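You operate a simulated robot arm through the tools that you are given. There is no shell and no other tool. Be economical: measure what you need, move in short steps, check, and stop when the job is done.

The job below is to be done with a simulated robot arm. You get a single attempt, and the scene is never put back.

## Task
Paste the lapping plate's middle and lap the yellow valve head on it.
Fine: till the grit is gone, purple pad back, valve head on the purple mat. A coat counts when it lies all over at full strength: go over it till it gets no stronger. What is to be rubbed or washed off counts as gone when no trace of it is left.

The check looks at the end state, three seconds after you hand in, the way a careful person would. Anything else that was tipped, shoved, dropped, spilled or broken makes it a failure.

## Robot
A 7-joint arm with a two-finger parallel gripper, fixed in place. Base frame: the origin is at the foot of the arm, x ahead of it, y to its left, z up; the work surface is at about z = 0. Readings come in m, rad, newtons and seconds.
With the tool pointing down near the work surface it reaches from about 0.22 to 0.58 m from the base axis. Its first joint turns from -1.152 to 1.152 rad. Payload 2.5 kg.
The TCP is the grasp point between the finger pads, 0.023 m short of the fingertips. In the tool frame z runs along the fingers and y along their closing line. The gripper opens to 0.094 m. The fingers are 0.038 m wide and 0.01 m thick; the gripper's body (0.054 by 0.096 m) begins 0.039 m behind the TCP.
Orientation is that of the tool frame in the base frame, as a unit quaternion [w, x, y, z]. With the fingers straight down and closing along the base's y, the tool's x points along the base's -x, its y along +y and its z along -z.

## Interface
- The arm moves only by the tool arm_command. Its argument "commands" is a list of rows, each a list of 3 entries, a list of its own where there are three numbers: the shift along the base's x, y, z in m, then the turn, a rotation vector about the base's x, y, z in rad, then the closure, from 0 (fully open) to 1 (shut). In form: [[[dx, dy, dz], [ax, ay, az], grip], ...]. A call has 1 to 12 rows; each row shifts and turns the commanded pose from where the row before left it. Rows are played at 5 a second. More than 0.05 m and 0.15 rad between two rows, or a gripper value outside its range, and nothing of the call is played. Where a pose cannot be reached the arm comes as near as it can. A force on the tool above 50 N (or 10 N above the force at the start of the call, whichever is more), or a blocked arm, ends the call early, and 0.2 s more pass. Each finger travels about 0.108 m/s and halts on what it meets, pressing with about 35 N; the grip force reading is that of the motor and also rises with nothing between the fingers. The clock runs only during rows and for 0.2 s after the last one: add rows that do not move to give the fingers time. The reply holds the time, the measured pose of the TCP, the force on the tool along the base axes, the opening and the grip force, in the units named above and with some noise, with the torque about the TCP (base axes, N m) and any sound that the robot's microphone picked up.
- Cameras (640 x 400 px; columns grow to the right, rows downward): "scene" is fixed at [0.1039, -0.4167, 0.5394]; the picture's right is [0.83, -0.56, 0.00], its down [-0.33, -0.48, -0.81] and it looks along [0.46, 0.67, -0.58] (base axes); focal length 324 px, centre (320, 200). "wrist" rides on the gripper at [0.086, 0.016, -0.074] in the tool frame; the picture's right is [-0.18, 0.98, 0.00], its down [-0.58, -0.11, -0.81] and it looks along [-0.79, -0.15, 0.59] (tool axes); focal length 243 px, centre (320, 200). There is no depth. A picture from a camera that has moved, and an enlarged one, comes with that camera's place and axes in the base frame and with its lens. The place of the scene camera against the robot may be out by one fixed shift of up to 0.025 m in any direction.
- snapshot(camera): a new picture of that camera. The clock stands still meanwhile.
- enlarge(camera, box): a new picture of the part [left, top, right, bottom] of that camera's present view, enlarged. The clock stands still meanwhile.
- job_done(): hands the job in; it is judged then, once.

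Go step by step. Nothing tells you positions but the pictures and the camera data: compare them with the known pose of the tool, close in by small moves and look again before you grip or let go. The budget is 120 turns and 84 pictures, counting those below and the enlarged ones. Unless the task says otherwise, let go and move clear before handing in, and close with one line.

The tools are called as name(argument=value, ...) on one line, values as JSON. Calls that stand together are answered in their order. arm_command: Moves the arm, as the interface text tells. Its arguments: {"type":"object","properties":{"commands":{"type":"array","items":{"type":"array"}}},"required":["commands"]} The other tools are called the same way: snapshot (camera) takes a picture; enlarge (camera, box) takes an enlarged picture of a part of a camera's view; job_done () hands the job in.

At the start:

```text
time: 0.0
ee_pos: [0.3701, -0.0385, 0.2841]
orientation: [0.0, 0.001, 1.0, 0.0]
contact_force: [-0.2, 0.5, 0.5]
moment: [-0.01, 0.03, 0.0]
gripper_width: 0.0942
grasp_force: 0.0
```

scene: 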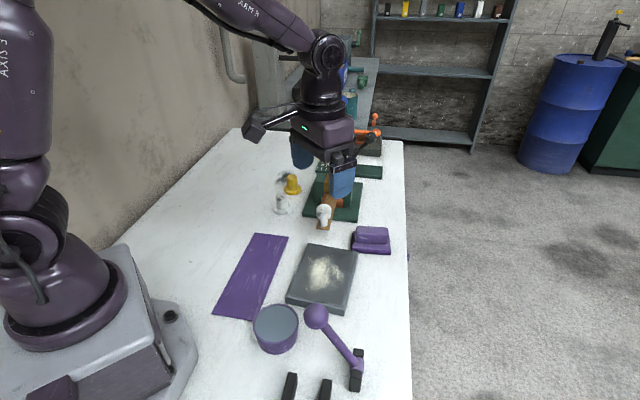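
wrist: 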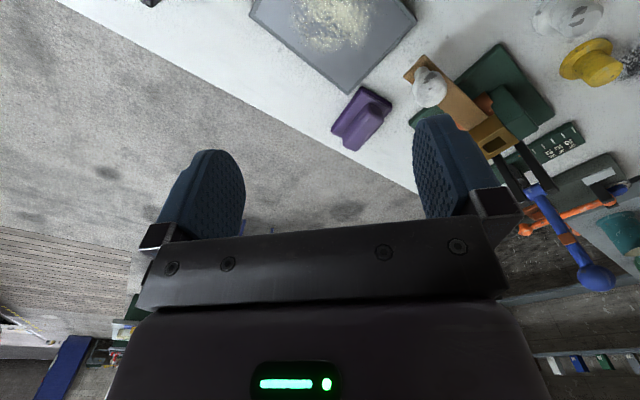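

I see a lapping plate with a pale smear, a purple pad block, a purple mat, a round tin, a purple ball-handled thing, and yellow/white valve heads. I look closer first.

enlarge(camera="scene", box=[200, 220, 420, 400])

enlarge(camera="scene", box=[250, 110, 410, 240])

```text
2.22 times, centred on (310, 310) of scene
camera zoom: at [0.1039, -0.4167, 0.5394], right [0.83, -0.56, 0.0], down [-0.33, -0.48, -0.81], along [0.46, 0.67, -0.58], focal length 721 px, centre (342, -44)
```

zoom: 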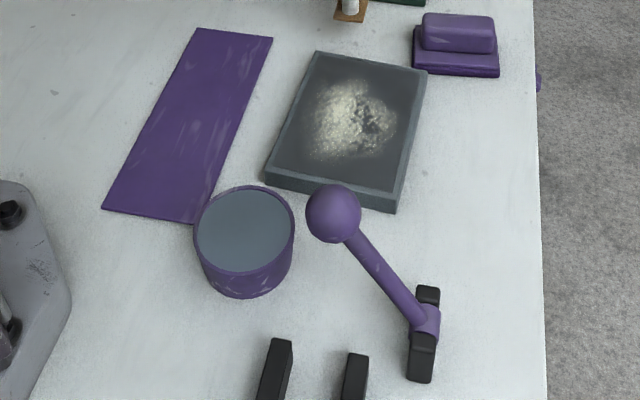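

```text
3.08 times, centred on (330, 175) of scene
camera zoom: at [0.1039, -0.4167, 0.5394], right [0.83, -0.56, 0.0], down [-0.33, -0.48, -0.81], along [0.46, 0.67, -0.58], focal length 998 px, centre (289, 277)
```

zoom: 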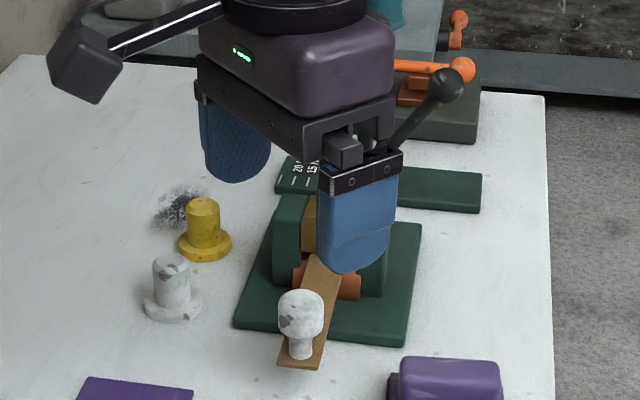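

The plate is near (0.385,-0.03), pad near (0.53,-0.005), yellow valve near (0.50,0.30), tin near (0.24,-0.09). I'll back the arm up for a better wrist view of the near objects.

arm_command(commands=[[[-0.04, 0, 0.03], [0, 0, 0], 0], [[-0.04, 0, 0.03], [0, 0, 0], 0], [[-0.03, 0, 0.03], [0, 0, 0], 0], [[0, 0, 0], [0, 0, 0], 0]])

snapshot(camera="wrist")

snapshot(camera="scene")

```text
time: 1.0
ee_pos: [0.2596, -0.0398, 0.3756]
orientation: [0.0, 0.0, 1.0, 0.0]
contact_force: [-0.4, -0.6, 0.2]
moment: [-0.06, -0.02, 0.0]
gripper_width: 0.0938
grasp_force: 0.1
```

```text
79 pictures are left
camera wrist: at [0.173, -0.023, 0.4501], right [0.18, 0.98, 0.0], down [0.58, -0.11, 0.81], along [0.79, -0.15, -0.59], focal length 243 px, centre (320, 200)
```

wrist: 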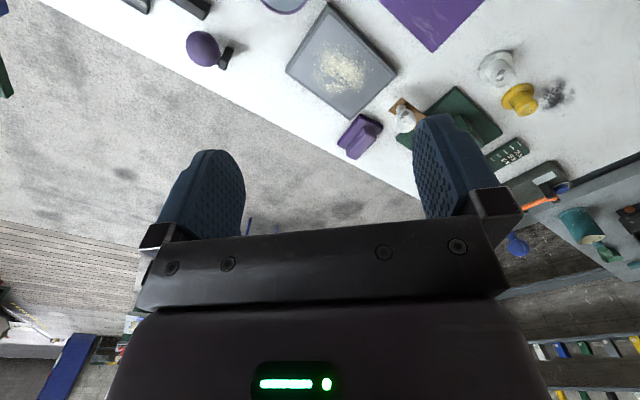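

```text
78 pictures are left
```

scene: 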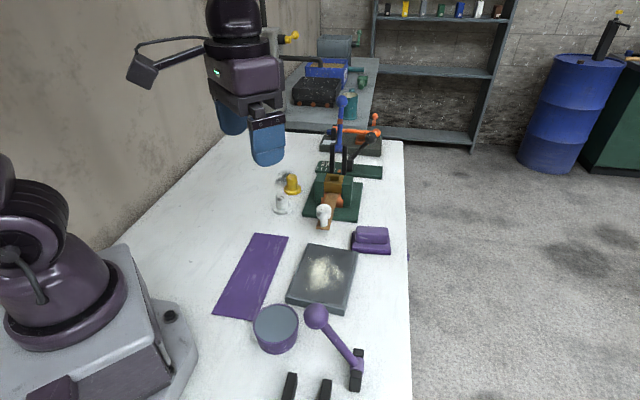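

The ball-ended lever and black posts near the tin are still unclear, so I enlarge those and the green stand.

enlarge(camera="wrist", box=[100, 0, 420, 170])

enlarge(camera="scene", box=[240, 140, 420, 260])

enlarge(camera="scene", box=[200, 280, 420, 400])

```text
2.00 times, centred on (260, 85) of wrist
camera zoom: at [0.173, -0.023, 0.4501], right [0.18, 0.98, 0.0], down [0.58, -0.11, 0.81], along [0.79, -0.15, -0.59], focal length 485 px, centre (440, 430)
```

zoom: 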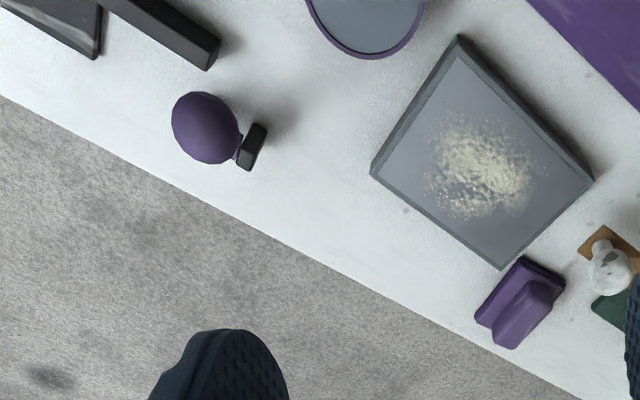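

```text
3.33 times, centred on (330, 200) of scene
camera zoom: at [0.1038, -0.4167, 0.5394], right [0.83, -0.56, 0.0], down [-0.33, -0.48, -0.81], along [0.46, 0.67, -0.58], focal length 1082 px, centre (287, 200)
```

zoom: 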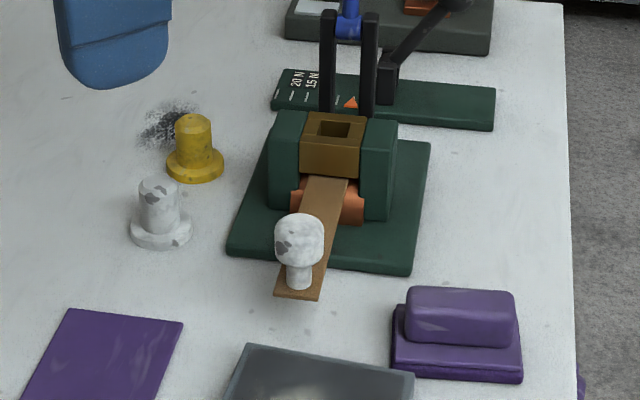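

```text
2.91 times, centred on (310, 340) of scene
camera zoom: at [0.1038, -0.4167, 0.5394], right [0.83, -0.56, 0.0], down [-0.33, -0.48, -0.81], along [0.46, 0.67, -0.58], focal length 944 px, centre (349, -207)
```

zoom: 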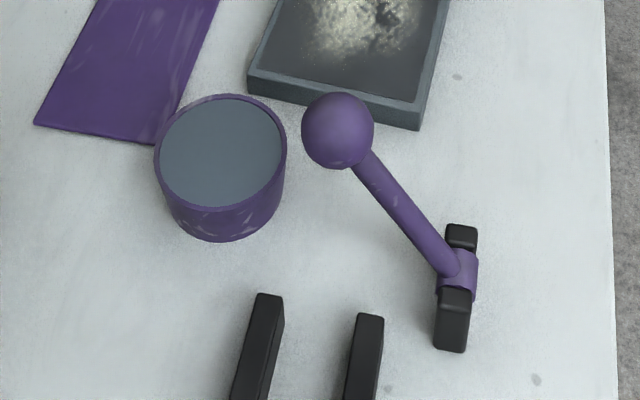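

The ball lever and green stand look like fittings to be left alone; pad, tin, plate, yellow valve and mat are what matters. I move in for a close view of the pad.

arm_command(commands=[[[0.035, 0.005, -0.026], [0, 0, 0], 0], [[0.035, 0.005, -0.026], [0, 0, 0], 0], [[0.035, 0.005, -0.026], [0, 0, 0], 0], [[0.035, 0.005, -0.026], [0, 0, 0], 0], [[0.035, 0.005, -0.026], [0, 0, 0], 0], [[0.035, 0.005, -0.026], [0, 0, 0], 0], [[0, 0, 0], [0, 0, 0], 0]])

snapshot(camera="wrist")

```text
time: 2.6
ee_pos: [0.4716, -0.0077, 0.216]
orientation: [0.0, 0.0, 1.0, 0.0]
contact_force: [0.8, -0.5, 0.4]
moment: [0.02, 0.03, 0.0]
gripper_width: 0.0941
grasp_force: 0.1
```

```text
74 pictures are left
camera wrist: at [0.3844, 0.0081, 0.292], right [0.18, 0.98, 0.0], down [0.58, -0.11, 0.81], along [0.79, -0.15, -0.59], focal length 243 px, centre (320, 200)
```

wrist: 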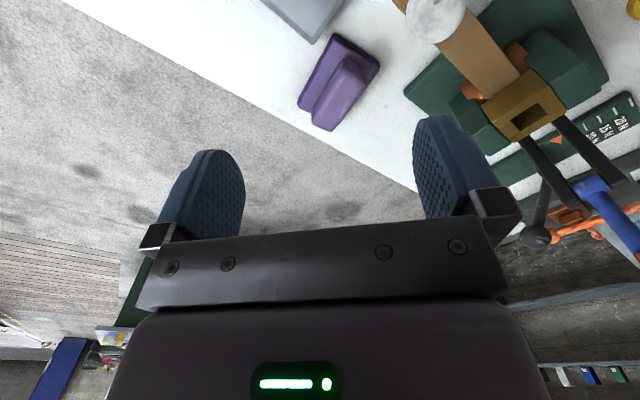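

The pad lies at about (0.533,0.0), its long axis about -41° from x, and a white knob stands at about (0.455,0.074,0.09), which the wrist camera must stay clear of. I look closer at the pad's shape.

enlarge(camera="wrist", box=[260, 0, 460, 150])

enlarge(camera="scene", box=[330, 210, 410, 270])

```text
2.67 times, centred on (360, 75) of wrist
camera zoom: at [0.3844, 0.0081, 0.292], right [0.18, 0.98, 0.0], down [0.58, -0.11, 0.81], along [0.79, -0.15, -0.59], focal length 647 px, centre (213, 533)
```

zoom: 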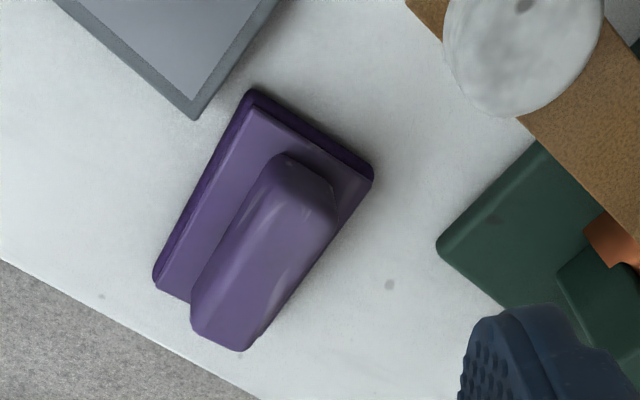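

```text
6.67 times, centred on (370, 240) of scene
camera zoom: at [0.1039, -0.4167, 0.5394], right [0.83, -0.56, 0.0], down [-0.33, -0.48, -0.81], along [0.46, 0.67, -0.58], focal length 2163 px, centre (-13, -67)
```

zoom: 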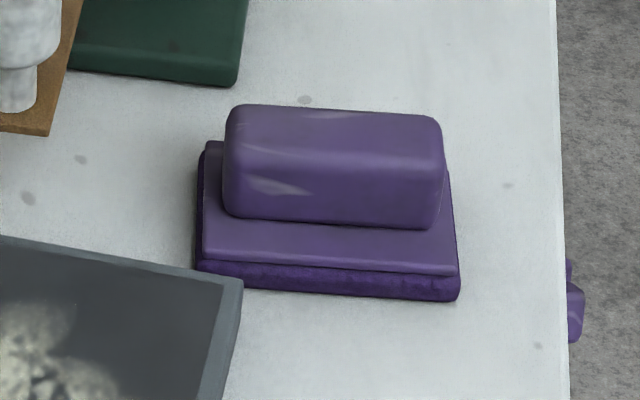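

The pad is one piece: felt base, plate and handle. Now I look into the tin from above.

arm_command(commands=[[[-0.0395, -0.0087, 0.015], [0, 0, 0], 0], [[-0.0395, -0.0087, 0.015], [0, 0, 0], 0], [[-0.0395, -0.0087, 0.015], [0, 0, 0], 0], [[-0.0395, -0.0087, 0.015], [0, 0, 0], 0], [[-0.0395, -0.0087, 0.015], [0, 0, 0], 0], [[-0.0395, -0.0087, 0.015], [0, 0, 0], 0], [[0, 0, 0], [0, 0, 0], 0]])

snapshot(camera="wrist")

```text
time: 4.2
ee_pos: [0.2345, -0.0598, 0.3084]
orientation: [0.0, 0.0, 1.0, 0.0]
contact_force: [0.4, 0.0, 0.3]
moment: [-0.03, -0.01, -0.01]
gripper_width: 0.0941
grasp_force: 0.0
```

```text
71 pictures are left
camera wrist: at [0.1466, -0.0438, 0.3827], right [0.18, 0.98, 0.0], down [0.58, -0.11, 0.81], along [0.79, -0.15, -0.59], focal length 243 px, centre (320, 200)
```

wrist: 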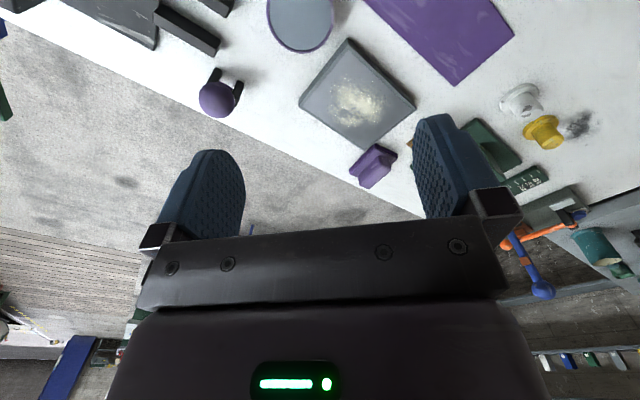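

enlarge(camera="wrist", box=[240, 0, 440, 150])

enlarge(camera="wrist", box=[80, 0, 280, 150])

enlarge(camera="wrist", box=[490, 70, 610, 160])

```text
2.67 times, centred on (340, 75) of wrist
camera zoom: at [0.1466, -0.0438, 0.3827], right [0.18, 0.98, 0.0], down [0.58, -0.11, 0.81], along [0.79, -0.15, -0.59], focal length 647 px, centre (267, 533)
```

zoom: 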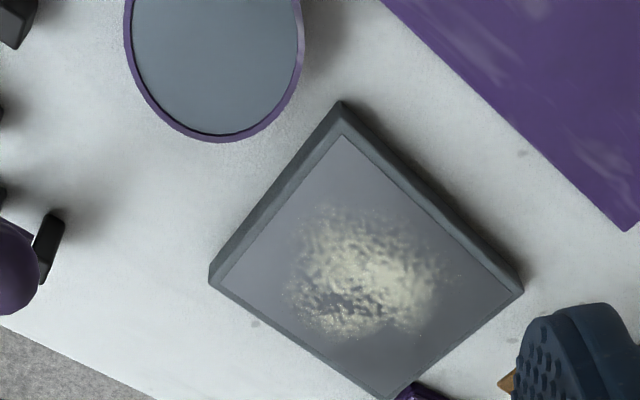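

```text
2.67 times, centred on (180, 75) of wrist
camera zoom: at [0.1466, -0.0438, 0.3827], right [0.18, 0.98, 0.0], down [0.58, -0.11, 0.81], along [0.79, -0.15, -0.59], focal length 647 px, centre (693, 533)
```

zoom: 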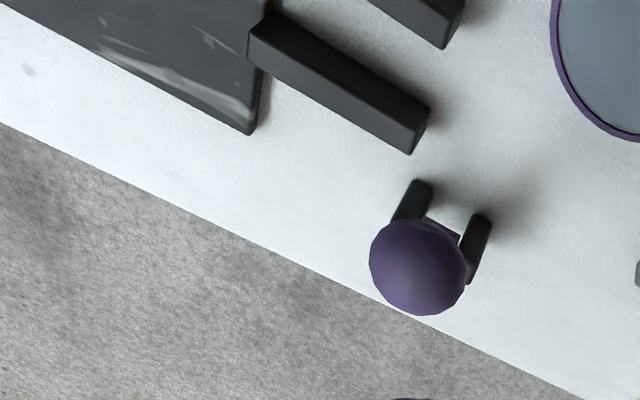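

```text
4.44 times, centred on (550, 115) of wrist
camera zoom: at [0.1466, -0.0438, 0.3827], right [0.18, 0.98, 0.0], down [0.58, -0.11, 0.81], along [0.79, -0.15, -0.59], focal length 1078 px, centre (-702, 578)
```

zoom: 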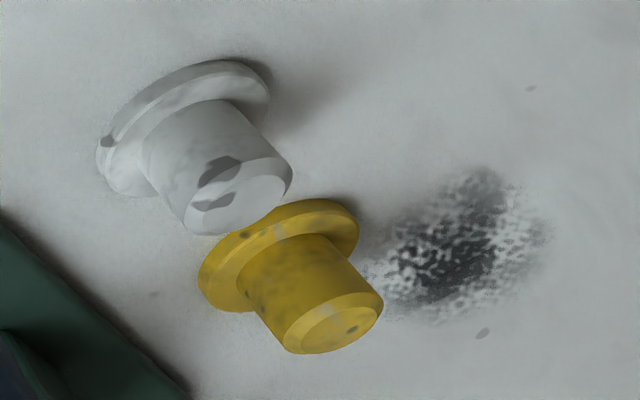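

The tin is open with grey paste just below its rim; the pale specks on the plate are the grit. I'll turn the tool about 139° so the camera faces outward, away from the white knob, to grip across the pad's handle.

arm_command(commands=[[[0.018, 0.004, -0.005], [0, 0, 0.14], 0], [[0.018, 0.004, -0.005], [0, 0, 0.14], 0], [[0.018, 0.004, -0.005], [0, 0, 0.14], 0], [[0.018, 0.004, -0.005], [0, 0, 0.14], 0], [[0.018, 0.004, -0.005], [0, 0, 0.14], 0], [[0.018, 0.004, -0.005], [0, 0, 0.14], 0], [[0.018, 0.004, -0.005], [0, 0, 0.14], 0], [[0.018, 0.004, -0.005], [0, 0, 0.14], 0], [[0.018, 0.004, -0.005], [0, 0, 0.14], 0], [[0.018, 0.004, -0.005], [0, 0, 0.14], 0], [[0.018, 0.004, -0.005], [0, 0, 0.14], 0], [[0.018, 0.004, -0.005], [0, 0, 0.14], 0]])

```text
time: 6.8
ee_pos: [0.4506, -0.0141, 0.2487]
orientation: [-0.001, 0.745, -0.667, 0.0]
contact_force: [-0.4, -0.2, 1.1]
moment: [-0.01, -0.03, -0.01]
gripper_width: 0.0939
grasp_force: 0.0
```

The turn works so far; I finish it and hover above the pad.

arm_command(commands=[[[0.016, 0.003, -0.012], [0, 0, 0.148], 0], [[0.016, 0.003, -0.012], [0, 0, 0.148], 0], [[0.016, 0.003, -0.012], [0, 0, 0.148], 0], [[0.016, 0.003, -0.012], [0, 0, 0.148], 0], [[0.017, 0.002, -0.012], [0, 0, 0.148], 0], [[0, 0, 0], [0, 0, 0], 0], [[0, 0, 0], [0, 0, 0], 0]])

snapshot(camera="wrist")

snapshot(camera="scene")

```text
time: 8.4
ee_pos: [0.5308, 0.0017, 0.1884]
orientation: [0.0, 0.936, -0.352, 0.0]
contact_force: [0.6, -0.6, -0.3]
moment: [0.0, -0.01, 0.03]
gripper_width: 0.0942
grasp_force: 0.2
```

```text
67 pictures are left
camera wrist: at [0.5844, -0.0685, 0.2637], right [-0.79, -0.62, 0.0], down [-0.36, 0.47, 0.81], along [-0.5, 0.63, -0.59], focal length 243 px, centre (320, 200)
```

wrist: 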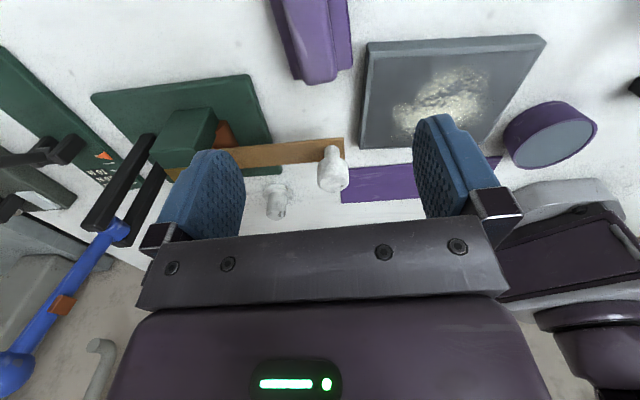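

```text
66 pictures are left
```

scene: 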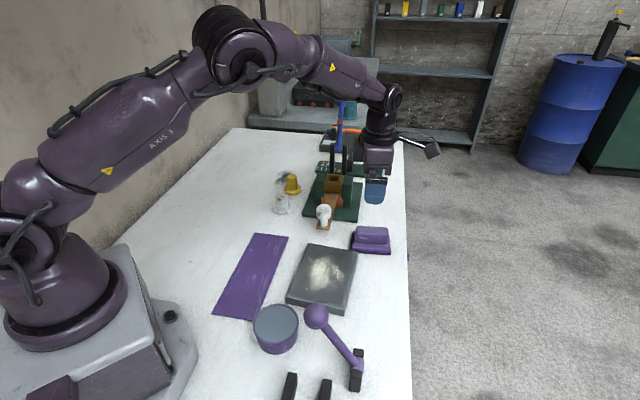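

enlarge(camera="wrist", box=[240, 0, 400, 100])

```text
4.00 times, centred on (320, 50) of wrist
camera zoom: at [0.5844, -0.0685, 0.2637], right [-0.79, -0.62, 0.0], down [-0.36, 0.47, 0.81], along [-0.5, 0.63, -0.59], focal length 970 px, centre (320, 800)
```

zoom: 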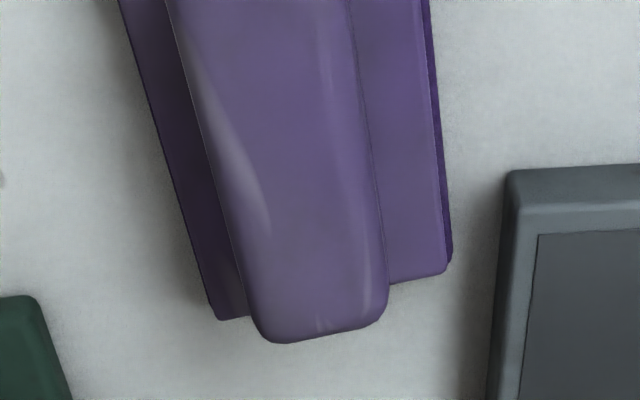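

The pad is centred at about (0.536,-0.002), yaw matches. I descend to just above the handle and check.

arm_command(commands=[[[0.005, -0.0037, -0.03], [0, 0, 0.02], 0], [[0, 0, -0.03], [0, 0, 0], 0], [[0, 0, -0.03], [0, 0, 0], 0], [[0, 0, -0.02], [0, 0, 0], 0], [[0, 0, 0], [0, 0, 0], 0], [[0, 0, 0], [0, 0, 0], 0]])

snapshot(camera="wrist")

enlarge(camera="scene", box=[310, 180, 430, 270])

```text
time: 9.8
ee_pos: [0.5362, -0.0016, 0.0794]
orientation: [0.0, 0.939, -0.344, 0.0]
contact_force: [-0.3, -1.6, 0.2]
moment: [-0.02, 0.03, 0.05]
gripper_width: 0.0939
grasp_force: 0.1
```

```text
64 pictures are left
camera wrist: at [0.5908, -0.0701, 0.1528], right [-0.78, -0.63, 0.0], down [-0.37, 0.46, 0.81], along [-0.51, 0.63, -0.59], focal length 243 px, centre (320, 200)
```

wrist: 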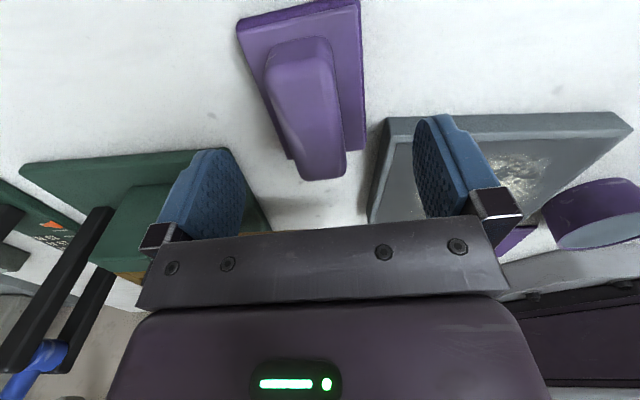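

```text
4.44 times, centred on (370, 225) of scene
camera zoom: at [0.1039, -0.4167, 0.5394], right [0.83, -0.56, 0.0], down [-0.33, -0.48, -0.81], along [0.46, 0.67, -0.58], focal length 1442 px, centre (98, 89)
```

zoom: 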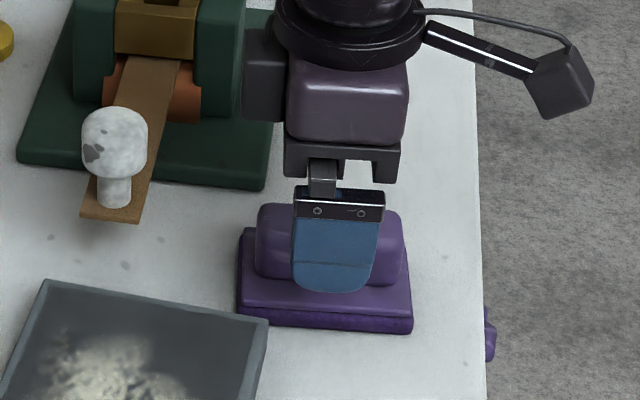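

Alignment is good. I go down to finger height around the handle and close.

arm_command(commands=[[[0.002, -0.0015, -0.015], [0, 0, 0], 0], [[0, 0, -0.012], [0, 0, 0], 0], [[0, 0, -0.006], [0, 0, 0], 0], [[0, 0, 0], [0, 0, 0], 0]])

enlarge(camera="scene", box=[330, 195, 410, 255])

```text
time: 10.8
ee_pos: [0.538, -0.0049, 0.0461]
orientation: [0.0, 0.939, -0.344, -0.001]
contact_force: [-0.3, -0.6, 0.2]
moment: [0.03, 0.01, -0.01]
gripper_width: 0.0939
grasp_force: 0.0
```

```text
6.67 times, centred on (370, 225) of scene
camera zoom: at [0.1039, -0.4167, 0.5394], right [0.83, -0.56, 0.0], down [-0.33, -0.48, -0.81], along [0.46, 0.67, -0.58], focal length 2163 px, centre (-13, 33)
```

zoom: 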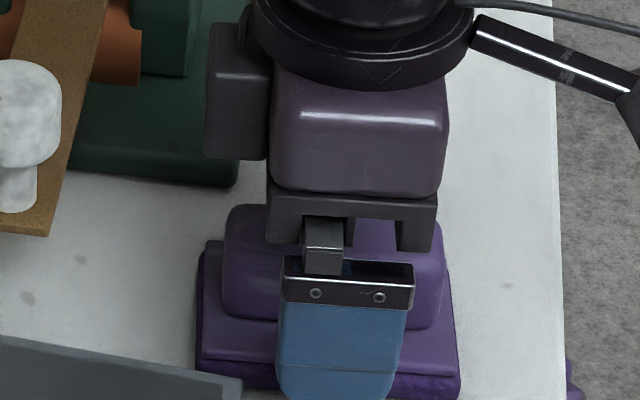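

arm_command(commands=[[[0, 0, 0], [0, 0, 0], 0.4], [[0, 0, 0], [0, 0, 0], 0.7], [[0, 0, 0], [0, 0, 0], 1], [[0, 0, 0], [0, 0, 0], 1], [[0, 0, 0], [0, 0, 0], 1]])

enlarge(camera="scene", box=[330, 195, 410, 255])

```text
time: 12.0
ee_pos: [0.5379, -0.0032, 0.0457]
orientation: [0.0, 0.939, -0.344, 0.0]
contact_force: [-0.2, 0.5, 2.1]
moment: [0.03, 0.0, -0.02]
gripper_width: 0.0313
grasp_force: 34.9
```

```text
6.67 times, centred on (370, 225) of scene
camera zoom: at [0.1038, -0.4167, 0.5394], right [0.83, -0.56, 0.0], down [-0.33, -0.48, -0.81], along [0.46, 0.67, -0.58], focal length 2163 px, centre (-13, 33)
```

zoom: 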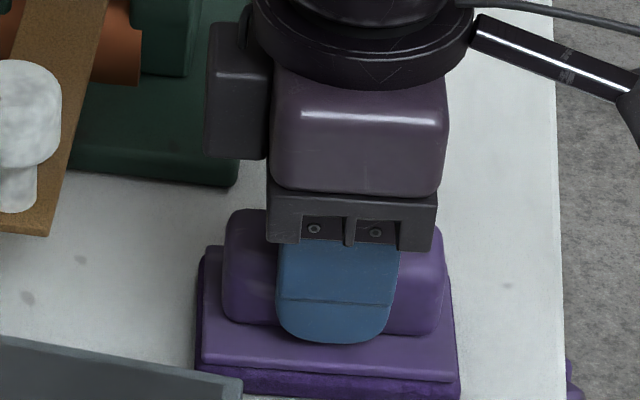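

The pad is held (home TCP: 0.538,-0.0035,0.046). I lift straight up, then carry it toward the tin while turning back 180° so the camera keeps clear of the ball lever.

arm_command(commands=[[[0, 0, 0.03], [0, 0, 0], 1], [[0, 0, 0.04], [0, 0, 0], 1], [[0, 0, 0.04], [0, 0, 0], 1], [[0, 0, 0.04], [0, 0, 0], 1], [[-0.01, 0, 0.03], [0, 0, -0.147], 1], [[-0.02, -0.005, 0.02], [0, 0, -0.147], 1], [[-0.02, -0.005, 0], [0, 0, -0.147], 1], [[-0.02, -0.005, 0], [0, 0, -0.147], 1], [[-0.02, -0.005, 0], [0, 0, -0.147], 1], [[-0.02, -0.005, 0], [0, 0, -0.147], 1], [[-0.02, -0.005, 0], [0, 0, -0.147], 1], [[-0.02, -0.005, 0], [0, 0, -0.147], 1]])

arm_command(commands=[[[-0.01, 0, 0], [0, 0, -0.15], 1], [[-0.01, 0, 0], [0, 0, -0.15], 1], [[-0.01, 0, 0], [0, 0, -0.15], 1], [[-0.01, 0, 0], [0, 0, -0.15], 1], [[-0.01, -0.005, 0], [0, 0, -0.15], 1], [[-0.01, -0.005, 0], [0, 0, -0.15], 1], [[-0.01, -0.005, 0], [0, 0, -0.15], 1], [[-0.01, -0.005, 0], [0, 0, -0.15], 1], [[-0.01, -0.005, 0], [0, 0, -0.15], 1], [[-0.01, -0.005, 0], [0, 0, -0.15], 1], [[-0.01, -0.003, 0], [0, 0, -0.15], 1], [[-0.01, -0.003, 0], [0, 0, -0.15], 1]])

snapshot(camera="scene")

```text
time: 14.6
ee_pos: [0.3864, -0.0402, 0.2445]
orientation: [0.0, -0.59, 0.807, 0.0]
contact_force: [0.5, -0.3, -0.8]
moment: [-0.01, 0.0, -0.03]
gripper_width: 0.0313
grasp_force: 35.2
```

```text
time: 17.2
ee_pos: [0.2673, -0.0743, 0.2458]
orientation: [-0.001, 0.266, 0.964, 0.0]
contact_force: [0.1, 0.6, -0.7]
moment: [-0.01, -0.04, 0.01]
gripper_width: 0.0312
grasp_force: 34.5
```

```text
60 pictures are left
```

scene: 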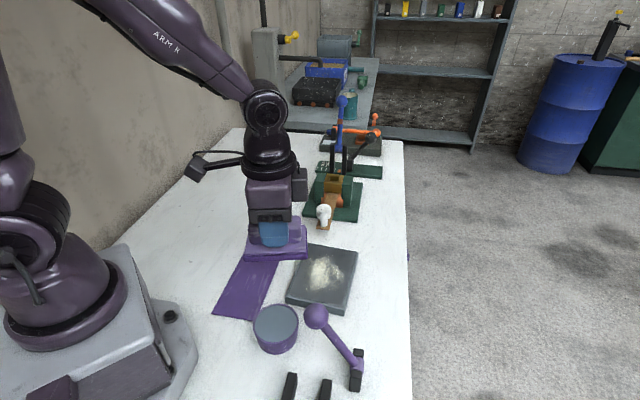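

The pad is up and clear. Now I move above the tin and lower partway.

arm_command(commands=[[[-0.027, -0.013, -0.02], [0, 0, 0], 1], [[0, 0, -0.03], [0, 0, 0], 1], [[0, 0, -0.03], [0, 0, 0], 1], [[0, 0, -0.03], [0, 0, 0], 1], [[0, 0, 0], [0, 0, 0], 1], [[0, 0, 0], [0, 0, 0], 1]])

snapshot(camera="wrist")

enlarge(camera="scene", box=[200, 220, 420, 400])

```text
time: 18.6
ee_pos: [0.2404, -0.0878, 0.1369]
orientation: [0.0, 0.265, 0.964, 0.001]
contact_force: [-0.9, -0.8, -1.1]
moment: [-0.03, -0.03, 0.01]
gripper_width: 0.0316
grasp_force: 34.9
```

```text
59 pictures are left
camera wrist: at [0.1731, -0.0287, 0.211], right [0.66, 0.75, 0.0], down [0.44, -0.39, 0.81], along [0.61, -0.53, -0.59], focal length 243 px, centre (320, 200)
```

wrist: 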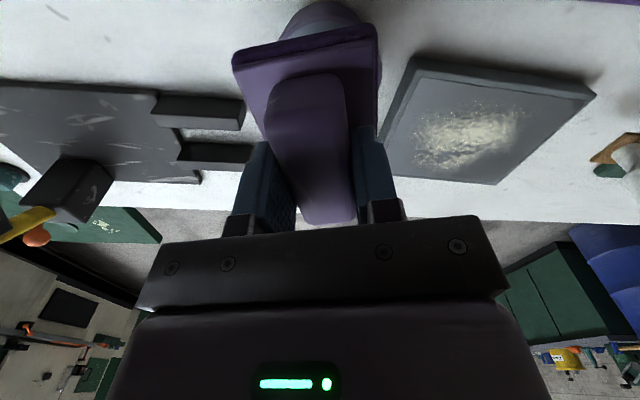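

```text
2.22 times, centred on (310, 310) of scene
camera zoom: at [0.1039, -0.4167, 0.5394], right [0.83, -0.56, 0.0], down [-0.33, -0.48, -0.81], along [0.46, 0.67, -0.58], focal length 721 px, centre (342, -44)
```

zoom: 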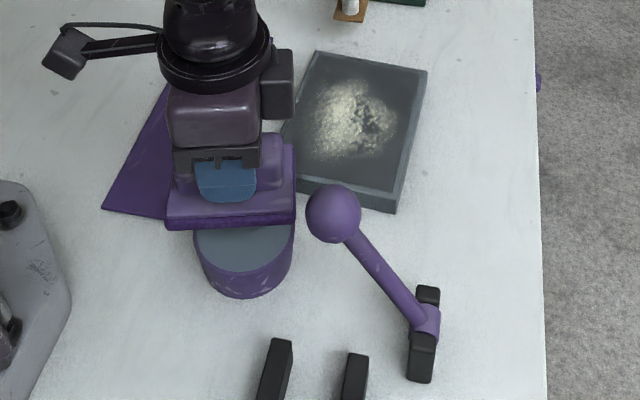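

Positioned over the tin. I lower gently until the felt meets it.

arm_command(commands=[[[0, 0, -0.015], [0, 0, 0], 1], [[0, 0, -0.015], [0, 0, 0], 1], [[0, 0, 0], [0, 0, 0], 1]])

enlarge(camera="scene", box=[220, 250, 360, 360])

```text
time: 19.4
ee_pos: [0.2398, -0.0873, 0.1056]
orientation: [0.001, 0.265, 0.964, 0.0]
contact_force: [0.1, 0.0, -0.7]
moment: [0.0, 0.01, 0.01]
gripper_width: 0.0313
grasp_force: 34.5
```

```text
3.64 times, centred on (290, 305) of scene
camera zoom: at [0.1039, -0.4167, 0.5394], right [0.83, -0.56, 0.0], down [-0.33, -0.48, -0.81], along [0.46, 0.67, -0.58], focal length 1180 px, centre (429, -182)
```

zoom: 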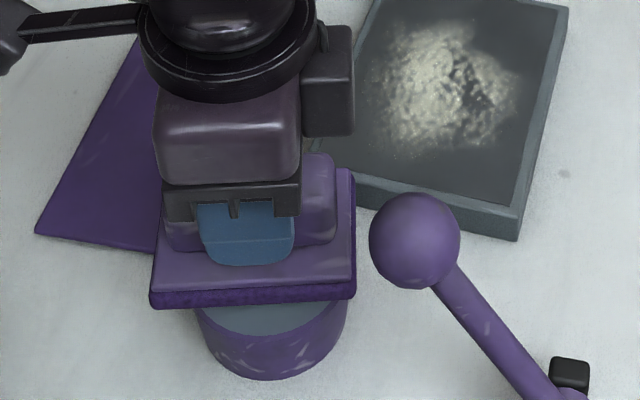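

arm_command(commands=[[[0, 0, -0.004], [0, 0, 0], 1], [[0, 0, -0.004], [0, 0, 0], 1], [[0, 0, 0], [0, 0, 0], 1]])

arm_command(commands=[[[0, 0, -0.003], [0, 0, 0], 1], [[0, 0, 0], [0, 0, 0], 1]])

arm_command(commands=[[[0, 0, -0.003], [0, 0, 0], 1], [[0, 0, 0], [0, 0, 0], 1]])

```text
time: 20.2
ee_pos: [0.2406, -0.0868, 0.0965]
orientation: [0.0, 0.265, 0.964, 0.0]
contact_force: [-0.2, 0.0, -0.4]
moment: [0.03, -0.01, -0.03]
gripper_width: 0.0312
grasp_force: 34.6
```

```text
time: 20.8
ee_pos: [0.2401, -0.0881, 0.0946]
orientation: [0.001, 0.265, 0.964, 0.0]
contact_force: [0.6, -0.1, -0.6]
moment: [-0.01, 0.01, -0.01]
gripper_width: 0.0315
grasp_force: 35.0
```

```text
time: 21.4
ee_pos: [0.2399, -0.088, 0.0916]
orientation: [0.001, 0.264, 0.965, 0.0]
contact_force: [0.2, 0.1, -0.4]
moment: [-0.02, 0.01, -0.02]
gripper_width: 0.0315
grasp_force: 35.1
```

No contact yet; continuing in small steps.

arm_command(commands=[[[0, 0, -0.003], [0, 0, 0], 1], [[0, 0, 0], [0, 0, 0], 1]])

arm_command(commands=[[[0, 0, -0.003], [0, 0, 0], 1], [[0, 0, 0], [0, 0, 0], 1]])

enlarge(camera="scene", box=[220, 250, 360, 360])

```text
time: 22.0
ee_pos: [0.2397, -0.0889, 0.0888]
orientation: [0.001, 0.264, 0.964, 0.0]
contact_force: [0.4, 0.1, -1.3]
moment: [0.02, 0.01, 0.01]
gripper_width: 0.0313
grasp_force: 35.4
```

```text
time: 22.6
ee_pos: [0.2402, -0.0883, 0.0852]
orientation: [0.0, 0.264, 0.964, 0.0]
contact_force: [-5.8, 0.6, 28.1]
moment: [0.07, 0.09, 0.02]
gripper_width: 0.0314
grasp_force: 35.1
```

```text
3.64 times, centred on (290, 305) of scene
camera zoom: at [0.1038, -0.4166, 0.5395], right [0.83, -0.56, 0.0], down [-0.33, -0.48, -0.81], along [0.46, 0.67, -0.58], focal length 1180 px, centre (429, -182)
```

zoom: 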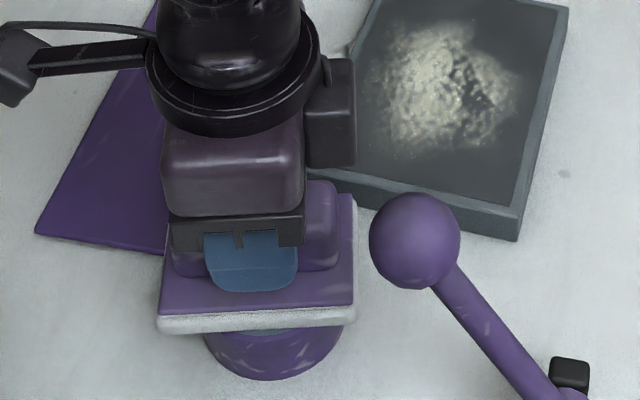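

The felt has turned pale: it's loaded with paste. I lift off and carry it over the plate centre (about 0.384,-0.025), aligning the pad with the plate.

arm_command(commands=[[[0, 0, 0.02], [0, 0, 0], 1], [[0, 0, 0.04], [0, 0, 0], 1], [[0, 0, 0.03], [0, 0, 0], 1], [[0.03, 0.013, 0], [0, 0, -0.1], 1], [[0.03, 0.013, 0], [0, 0, -0.1], 1], [[0.03, 0.013, 0], [0, 0, -0.1], 1], [[0.03, 0.013, 0], [0, 0, 0], 1], [[0.024, 0.011, 0], [0, 0, 0], 1], [[0, 0, -0.04], [0, 0, 0], 1], [[0, 0, 0], [0, 0, 0], 1]])

snapshot(camera="wrist")

enlarge(camera="scene", box=[220, 220, 400, 360])

```text
time: 24.8
ee_pos: [0.3858, -0.0246, 0.1355]
orientation: [-0.001, 0.406, 0.914, 0.0]
contact_force: [-0.1, 0.4, -0.5]
moment: [-0.02, -0.01, 0.04]
gripper_width: 0.0313
grasp_force: 35.0
```

```text
55 pictures are left
camera wrist: at [0.3378, 0.0509, 0.2097], right [0.85, 0.52, 0.0], down [0.31, -0.5, 0.81], along [0.42, -0.69, -0.59], focal length 243 px, centre (320, 200)
```

wrist: 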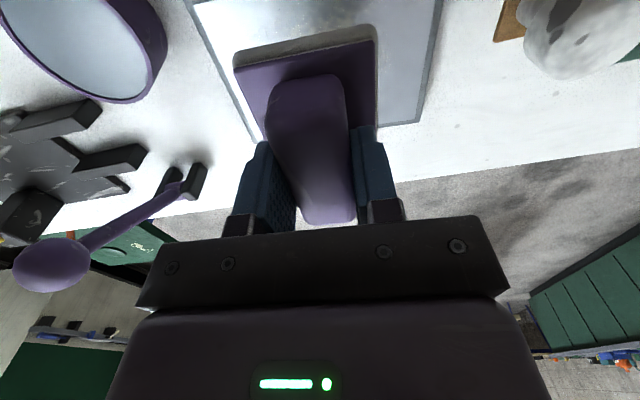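

```text
2.86 times, centred on (310, 290) of scene
camera zoom: at [0.1039, -0.4167, 0.5394], right [0.83, -0.56, 0.0], down [-0.33, -0.48, -0.81], along [0.46, 0.67, -0.58], focal length 927 px, centre (349, -57)
```

zoom: 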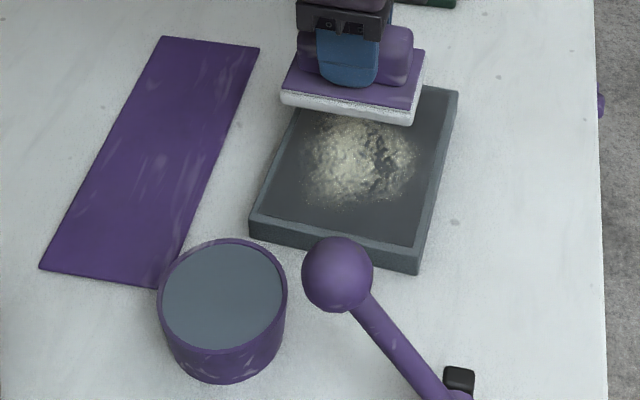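

Aligned with the plate. I lower toward contact.

arm_command(commands=[[[0, 0, -0.03], [0, 0, 0], 1], [[0, 0, -0.025], [0, 0, 0], 1], [[0, 0, -0.006], [0, 0, 0], 1], [[0, 0, 0], [0, 0, 0], 1]])

arm_command(commands=[[[0, 0, -0.003], [0, 0, 0], 1], [[0, 0, 0], [0, 0, 0], 1]])

arm_command(commands=[[[0, 0, -0.003], [0, 0, 0], 1], [[0, 0, 0], [0, 0, 0], 1]])

```text
time: 25.8
ee_pos: [0.3855, -0.0267, 0.0726]
orientation: [0.0, 0.406, 0.914, 0.0]
contact_force: [0.0, 0.6, -1.2]
moment: [-0.01, -0.02, -0.03]
gripper_width: 0.0315
grasp_force: 35.4
```

```text
time: 26.4
ee_pos: [0.3858, -0.0254, 0.0705]
orientation: [0.0, 0.406, 0.914, 0.0]
contact_force: [0.2, 0.4, -1.0]
moment: [0.0, 0.0, -0.01]
gripper_width: 0.0316
grasp_force: 34.5
```

```text
time: 27.0
ee_pos: [0.3873, -0.0255, 0.0691]
orientation: [0.0, 0.406, 0.914, 0.0]
contact_force: [-0.4, -0.7, -0.9]
moment: [-0.03, -0.04, 0.0]
gripper_width: 0.0316
grasp_force: 34.3
```

arm_command(commands=[[[0, 0, -0.002], [0, 0, 0], 1], [[0, 0, 0], [0, 0, 0], 1]])

arm_command(commands=[[[0, 0, -0.002], [0, 0, 0], 1], [[0, 0, 0], [0, 0, 0], 1]])

arm_command(commands=[[[0, 0, -0.002], [0, 0, 0], 1], [[0, 0, 0], [0, 0, 0], 1]])

```text
time: 27.6
ee_pos: [0.3862, -0.0251, 0.0677]
orientation: [0.0, 0.405, 0.914, 0.001]
contact_force: [-13.1, 2.3, 37.1]
moment: [-0.08, 0.31, -0.06]
gripper_width: 0.0315
grasp_force: 34.8
```

```text
time: 28.2
ee_pos: [0.3864, -0.026, 0.0653]
orientation: [0.002, 0.406, 0.914, 0.001]
contact_force: [-9.5, -1.1, 40.8]
moment: [-0.04, 0.31, 0.07]
gripper_width: 0.0318
grasp_force: 34.8
```

```text
time: 28.8
ee_pos: [0.3872, -0.0254, 0.0643]
orientation: [0.002, 0.406, 0.914, 0.001]
contact_force: [-4.9, -2.5, 40.4]
moment: [-0.11, 0.23, 0.07]
gripper_width: 0.0314
grasp_force: 34.9
```

Contact is firm; I ease off slightly before stroking so the pad doesn't slip in the fingers.

arm_command(commands=[[[0, 0, 0.002], [0, 0, 0], 1], [[0, 0, 0], [0, 0, 0], 1]])

arm_command(commands=[[[0.008, 0.007, 0], [0, 0, 0], 1], [[0.008, 0.007, 0], [0, 0, 0], 1], [[0, 0, 0], [0, 0, 0], 1]])

```text
time: 29.4
ee_pos: [0.3862, -0.0253, 0.0651]
orientation: [0.001, 0.406, 0.914, 0.001]
contact_force: [4.5, -2.0, 10.6]
moment: [-0.29, -0.69, 0.05]
gripper_width: 0.0312
grasp_force: 35.0
```

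```text
time: 30.2
ee_pos: [0.4007, -0.011, 0.0641]
orientation: [-0.001, 0.405, 0.914, 0.0]
contact_force: [-3.4, -3.9, 9.0]
moment: [-0.44, -0.21, -0.25]
gripper_width: 0.0314
grasp_force: 35.0
```

Contact about 9 N, sliding fine. I stroke back and forth along the plate.

arm_command(commands=[[[0.0104, 0.0094, 0], [0, 0, 0], 1], [[-0.0104, -0.0094, 0], [0, 0, 0], 1], [[-0.0104, -0.0094, 0], [0, 0, 0], 1], [[-0.0104, -0.0094, 0], [0, 0, 0], 1], [[-0.0104, -0.0094, 0], [0, 0, 0], 1], [[-0.0104, -0.0094, 0], [0, 0, 0], 1], [[0.0067, -0.0074, 0], [0, 0, 0], 1], [[0.0104, 0.0094, 0], [0, 0, 0], 1], [[0.0104, 0.0094, 0], [0, 0, 0], 1], [[0.0104, 0.0094, 0], [0, 0, 0], 1], [[0.0104, 0.0094, 0], [0, 0, 0], 1], [[0.0104, 0.0094, 0], [0, 0, 0], 1]])

arm_command(commands=[[[-0.0067, 0.0074, 0], [0, 0, 0], 1], [[-0.0067, 0.0074, 0], [0, 0, 0], 1], [[-0.0104, -0.0094, 0], [0, 0, 0], 1], [[-0.0104, -0.0094, 0], [0, 0, 0], 1], [[-0.0104, -0.0094, 0], [0, 0, 0], 1], [[-0.0104, -0.0094, 0], [0, 0, 0], 1], [[-0.0104, -0.0094, 0], [0, 0, 0], 1], [[0, 0, 0], [0, 0, 0], 1]])

enlarge(camera="scene", box=[220, 220, 400, 360])

```text
time: 32.8
ee_pos: [0.4159, -0.0087, 0.0643]
orientation: [0.0, 0.406, 0.914, 0.0]
contact_force: [-1.0, -1.1, 2.9]
moment: [-0.1, -0.06, -0.04]
gripper_width: 0.0316
grasp_force: 35.6
```

```text
time: 34.6
ee_pos: [0.3522, -0.0404, 0.0646]
orientation: [0.0, 0.406, 0.914, 0.0]
contact_force: [0.5, 0.2, -1.8]
moment: [-0.02, 0.01, 0.01]
gripper_width: 0.0312
grasp_force: 34.5
```

```text
2.86 times, centred on (310, 290) of scene
camera zoom: at [0.1038, -0.4167, 0.5394], right [0.83, -0.56, 0.0], down [-0.33, -0.48, -0.81], along [0.46, 0.67, -0.58], focal length 927 px, centre (349, -57)
```

zoom: 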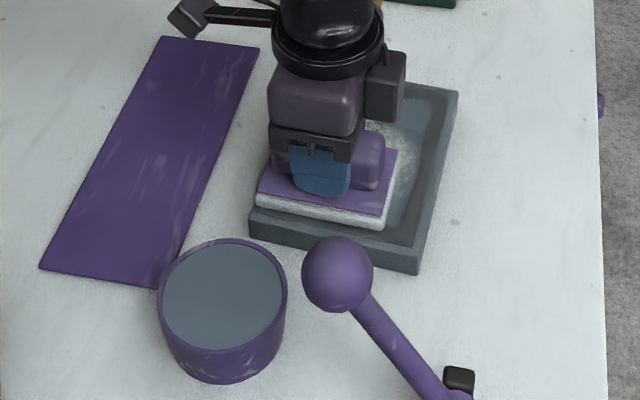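

A paste film is forming, but contact has faded. I press a bit more and keep stroking.

arm_command(commands=[[[0, 0, -0.0015], [0, 0, 0], 1], [[0, 0, 0], [0, 0, 0], 1]])

arm_command(commands=[[[0.0104, 0.0094, 0], [0, 0, 0], 1], [[0.0104, 0.0094, 0], [0, 0, 0], 1], [[0.0104, 0.0094, 0], [0, 0, 0], 1], [[0.0104, 0.0094, 0], [0, 0, 0], 1], [[0.0104, 0.0094, 0], [0, 0, 0], 1], [[0.0067, -0.0074, 0], [0, 0, 0], 1], [[-0.0104, -0.0094, 0], [0, 0, 0], 1], [[-0.0104, -0.0094, 0], [0, 0, 0], 1], [[-0.0104, -0.0094, 0], [0, 0, 0], 1], [[-0.0104, -0.0094, 0], [0, 0, 0], 1], [[-0.0104, -0.0094, 0], [0, 0, 0], 1], [[0.0067, -0.0074, 0], [0, 0, 0], 1]])

arm_command(commands=[[[0.0104, 0.0094, 0], [0, 0, 0], 1], [[0.0104, 0.0094, 0], [0, 0, 0], 1], [[0.0104, 0.0094, 0], [0, 0, 0], 1], [[0.0104, 0.0094, 0], [0, 0, 0], 1], [[0.0104, 0.0094, 0], [0, 0, 0], 1], [[0, 0, 0], [0, 0, 0], 1]])

arm_command(commands=[[[0, 0, 0.03], [0, 0, 0], 1], [[0, 0, 0.04], [0, 0, 0], 1], [[-0.02, 0.03, 0.03], [0, 0, 0], 1], [[-0.03, 0.04, 0.0], [0, 0, 0], 1], [[-0.03, 0.04, 0.0], [0, 0, 0], 1], [[0, 0, 0.0], [0, 0, 0], 1]])

enlarge(camera="scene", box=[220, 220, 400, 360])

```text
time: 35.2
ee_pos: [0.353, -0.041, 0.0633]
orientation: [-0.001, 0.406, 0.914, 0.0]
contact_force: [-14.9, 1.3, 39.5]
moment: [-0.02, 0.33, -0.01]
gripper_width: 0.0318
grasp_force: 34.9
```

```text
time: 37.8
ee_pos: [0.3661, -0.056, 0.0633]
orientation: [-0.001, 0.406, 0.914, 0.001]
contact_force: [-6.3, 7.7, 18.6]
moment: [-0.32, -0.39, 0.02]
gripper_width: 0.0313
grasp_force: 35.1
```

```text
time: 39.2
ee_pos: [0.4171, -0.0083, 0.0627]
orientation: [0.0, 0.405, 0.914, -0.001]
contact_force: [0.1, -0.1, -0.8]
moment: [0.0, -0.01, -0.01]
gripper_width: 0.0313
grasp_force: 35.0
```

```text
time: 40.6
ee_pos: [0.3366, 0.1019, 0.1659]
orientation: [0.0, 0.406, 0.914, 0.0]
contact_force: [-0.5, -0.2, -0.6]
moment: [0.0, -0.02, 0.01]
gripper_width: 0.031
grasp_force: 34.8
```

```text
2.86 times, centred on (310, 290) of scene
camera zoom: at [0.1039, -0.4167, 0.5394], right [0.83, -0.56, 0.0], down [-0.33, -0.48, -0.81], along [0.46, 0.67, -0.58], focal length 927 px, centre (349, -57)
```

zoom: 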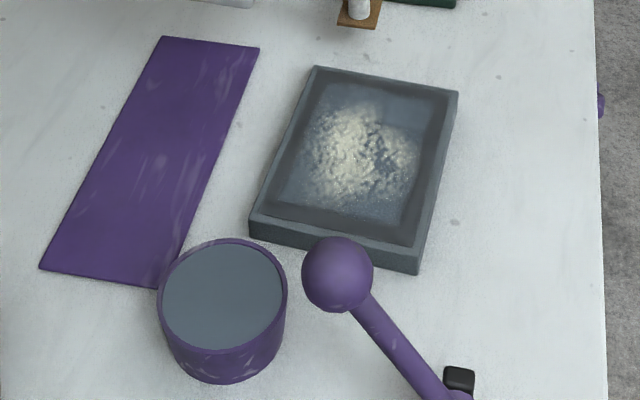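

A thin film has gone on; it needs more. I check how loaded the felt still is and look at the film closer.

enlarge(camera="scene", box=[220, 150, 340, 240])

enlarge(camera="scene", box=[275, 235, 375, 315])

```text
4.44 times, centred on (280, 195) of scene
camera zoom: at [0.1039, -0.4167, 0.5394], right [0.83, -0.56, 0.0], down [-0.33, -0.48, -0.81], along [0.46, 0.67, -0.58], focal length 1442 px, centre (498, 222)
```

zoom: 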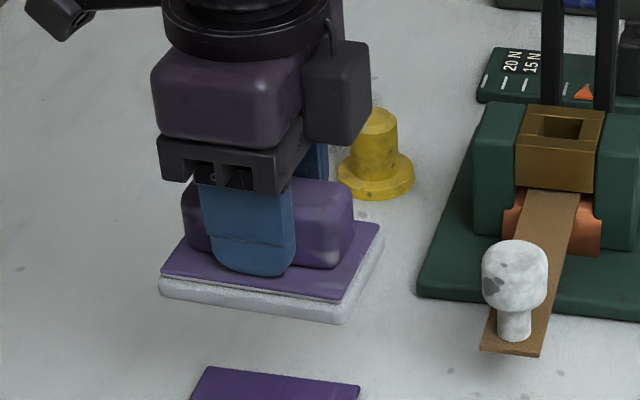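

```text
5.00 times, centred on (325, 275) of scene
camera zoom: at [0.1039, -0.4167, 0.5394], right [0.83, -0.56, 0.0], down [-0.33, -0.48, -0.81], along [0.46, 0.67, -0.58], focal length 1623 px, centre (295, -175)
```

zoom: 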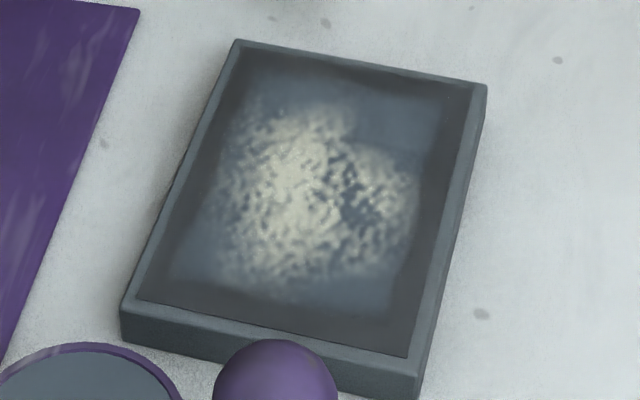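

The felt is still charged. I return for more strokes with firmer, steadier pressure.

arm_command(commands=[[[0.03, -0.04, 0], [0, 0, 0], 1], [[0.03, -0.04, 0], [0, 0, 0], 1], [[0.02, -0.03, -0.03], [0, 0, 0], 1], [[-0.0067, 0.0074, -0.04], [0, 0, 0], 1], [[0, 0, -0.027], [0, 0, 0], 1], [[0, 0, -0.004], [0, 0, 0], 1], [[0, 0, 0], [0, 0, 0], 1]])

```text
time: 42.2
ee_pos: [0.4104, -0.0017, 0.0627]
orientation: [0.0, 0.407, 0.914, 0.001]
contact_force: [-3.3, 0.1, 8.1]
moment: [-0.13, -0.01, -0.08]
gripper_width: 0.0317
grasp_force: 34.9
```

arm_command(commands=[[[0, 0, -0.0005], [0, 0, 0], 1], [[-0.0104, -0.0094, 0.0002], [0, 0, 0], 1], [[-0.0104, -0.0094, 0.0002], [0, 0, 0], 1], [[-0.0104, -0.0094, 0.0002], [0, 0, 0], 1], [[-0.0104, -0.0094, 0.0002], [0, 0, 0], 1], [[-0.0104, -0.0094, 0.0002], [0, 0, 0], 1], [[0.0104, 0.0094, -0.0002], [0, 0, 0], 1], [[0.0104, 0.0094, -0.0002], [0, 0, 0], 1], [[0.0104, 0.0094, -0.0002], [0, 0, 0], 1], [[0.0104, 0.0094, -0.0002], [0, 0, 0], 1], [[0.0104, 0.0094, -0.0002], [0, 0, 0], 1], [[0, 0, 0], [0, 0, 0], 1]])

arm_command(commands=[[[-0.0067, 0.0074, 0], [0, 0, 0], 1], [[-0.0104, -0.0094, 0.0002], [0, 0, 0], 1], [[-0.0104, -0.0094, 0.0002], [0, 0, 0], 1], [[-0.0104, -0.0094, 0.0002], [0, 0, 0], 1], [[-0.0104, -0.0094, 0.0002], [0, 0, 0], 1], [[-0.0104, -0.0094, 0.0002], [0, 0, 0], 1], [[0.0104, 0.0094, -0.0002], [0, 0, 0], 1], [[0.0104, 0.0094, -0.0002], [0, 0, 0], 1], [[0.0104, 0.0094, -0.0002], [0, 0, 0], 1], [[0.0104, 0.0094, -0.0002], [0, 0, 0], 1], [[0.0104, 0.0094, -0.0002], [0, 0, 0], 1], [[0, 0, 0], [0, 0, 0], 1]])

enlarge(camera="scene", box=[275, 235, 375, 315])

```text
time: 44.8
ee_pos: [0.4106, -0.0035, 0.063]
orientation: [0.0, 0.406, 0.914, 0.0]
contact_force: [-12.6, -11.2, 38.1]
moment: [0.07, 0.51, 0.16]
gripper_width: 0.0314
grasp_force: 34.9
```

```text
time: 47.4
ee_pos: [0.4034, 0.0055, 0.0624]
orientation: [0.0, 0.406, 0.914, 0.0]
contact_force: [-9.0, -6.7, 27.5]
moment: [-0.21, 0.1, -0.03]
gripper_width: 0.0315
grasp_force: 35.1
```

```text
5.00 times, centred on (325, 275) of scene
camera zoom: at [0.1037, -0.4167, 0.5395], right [0.83, -0.56, 0.0], down [-0.33, -0.48, -0.81], along [0.46, 0.67, -0.58], focal length 1623 px, centre (295, -175)
```

zoom: 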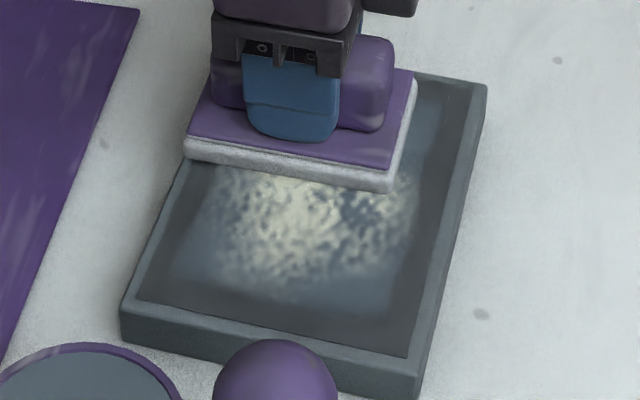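

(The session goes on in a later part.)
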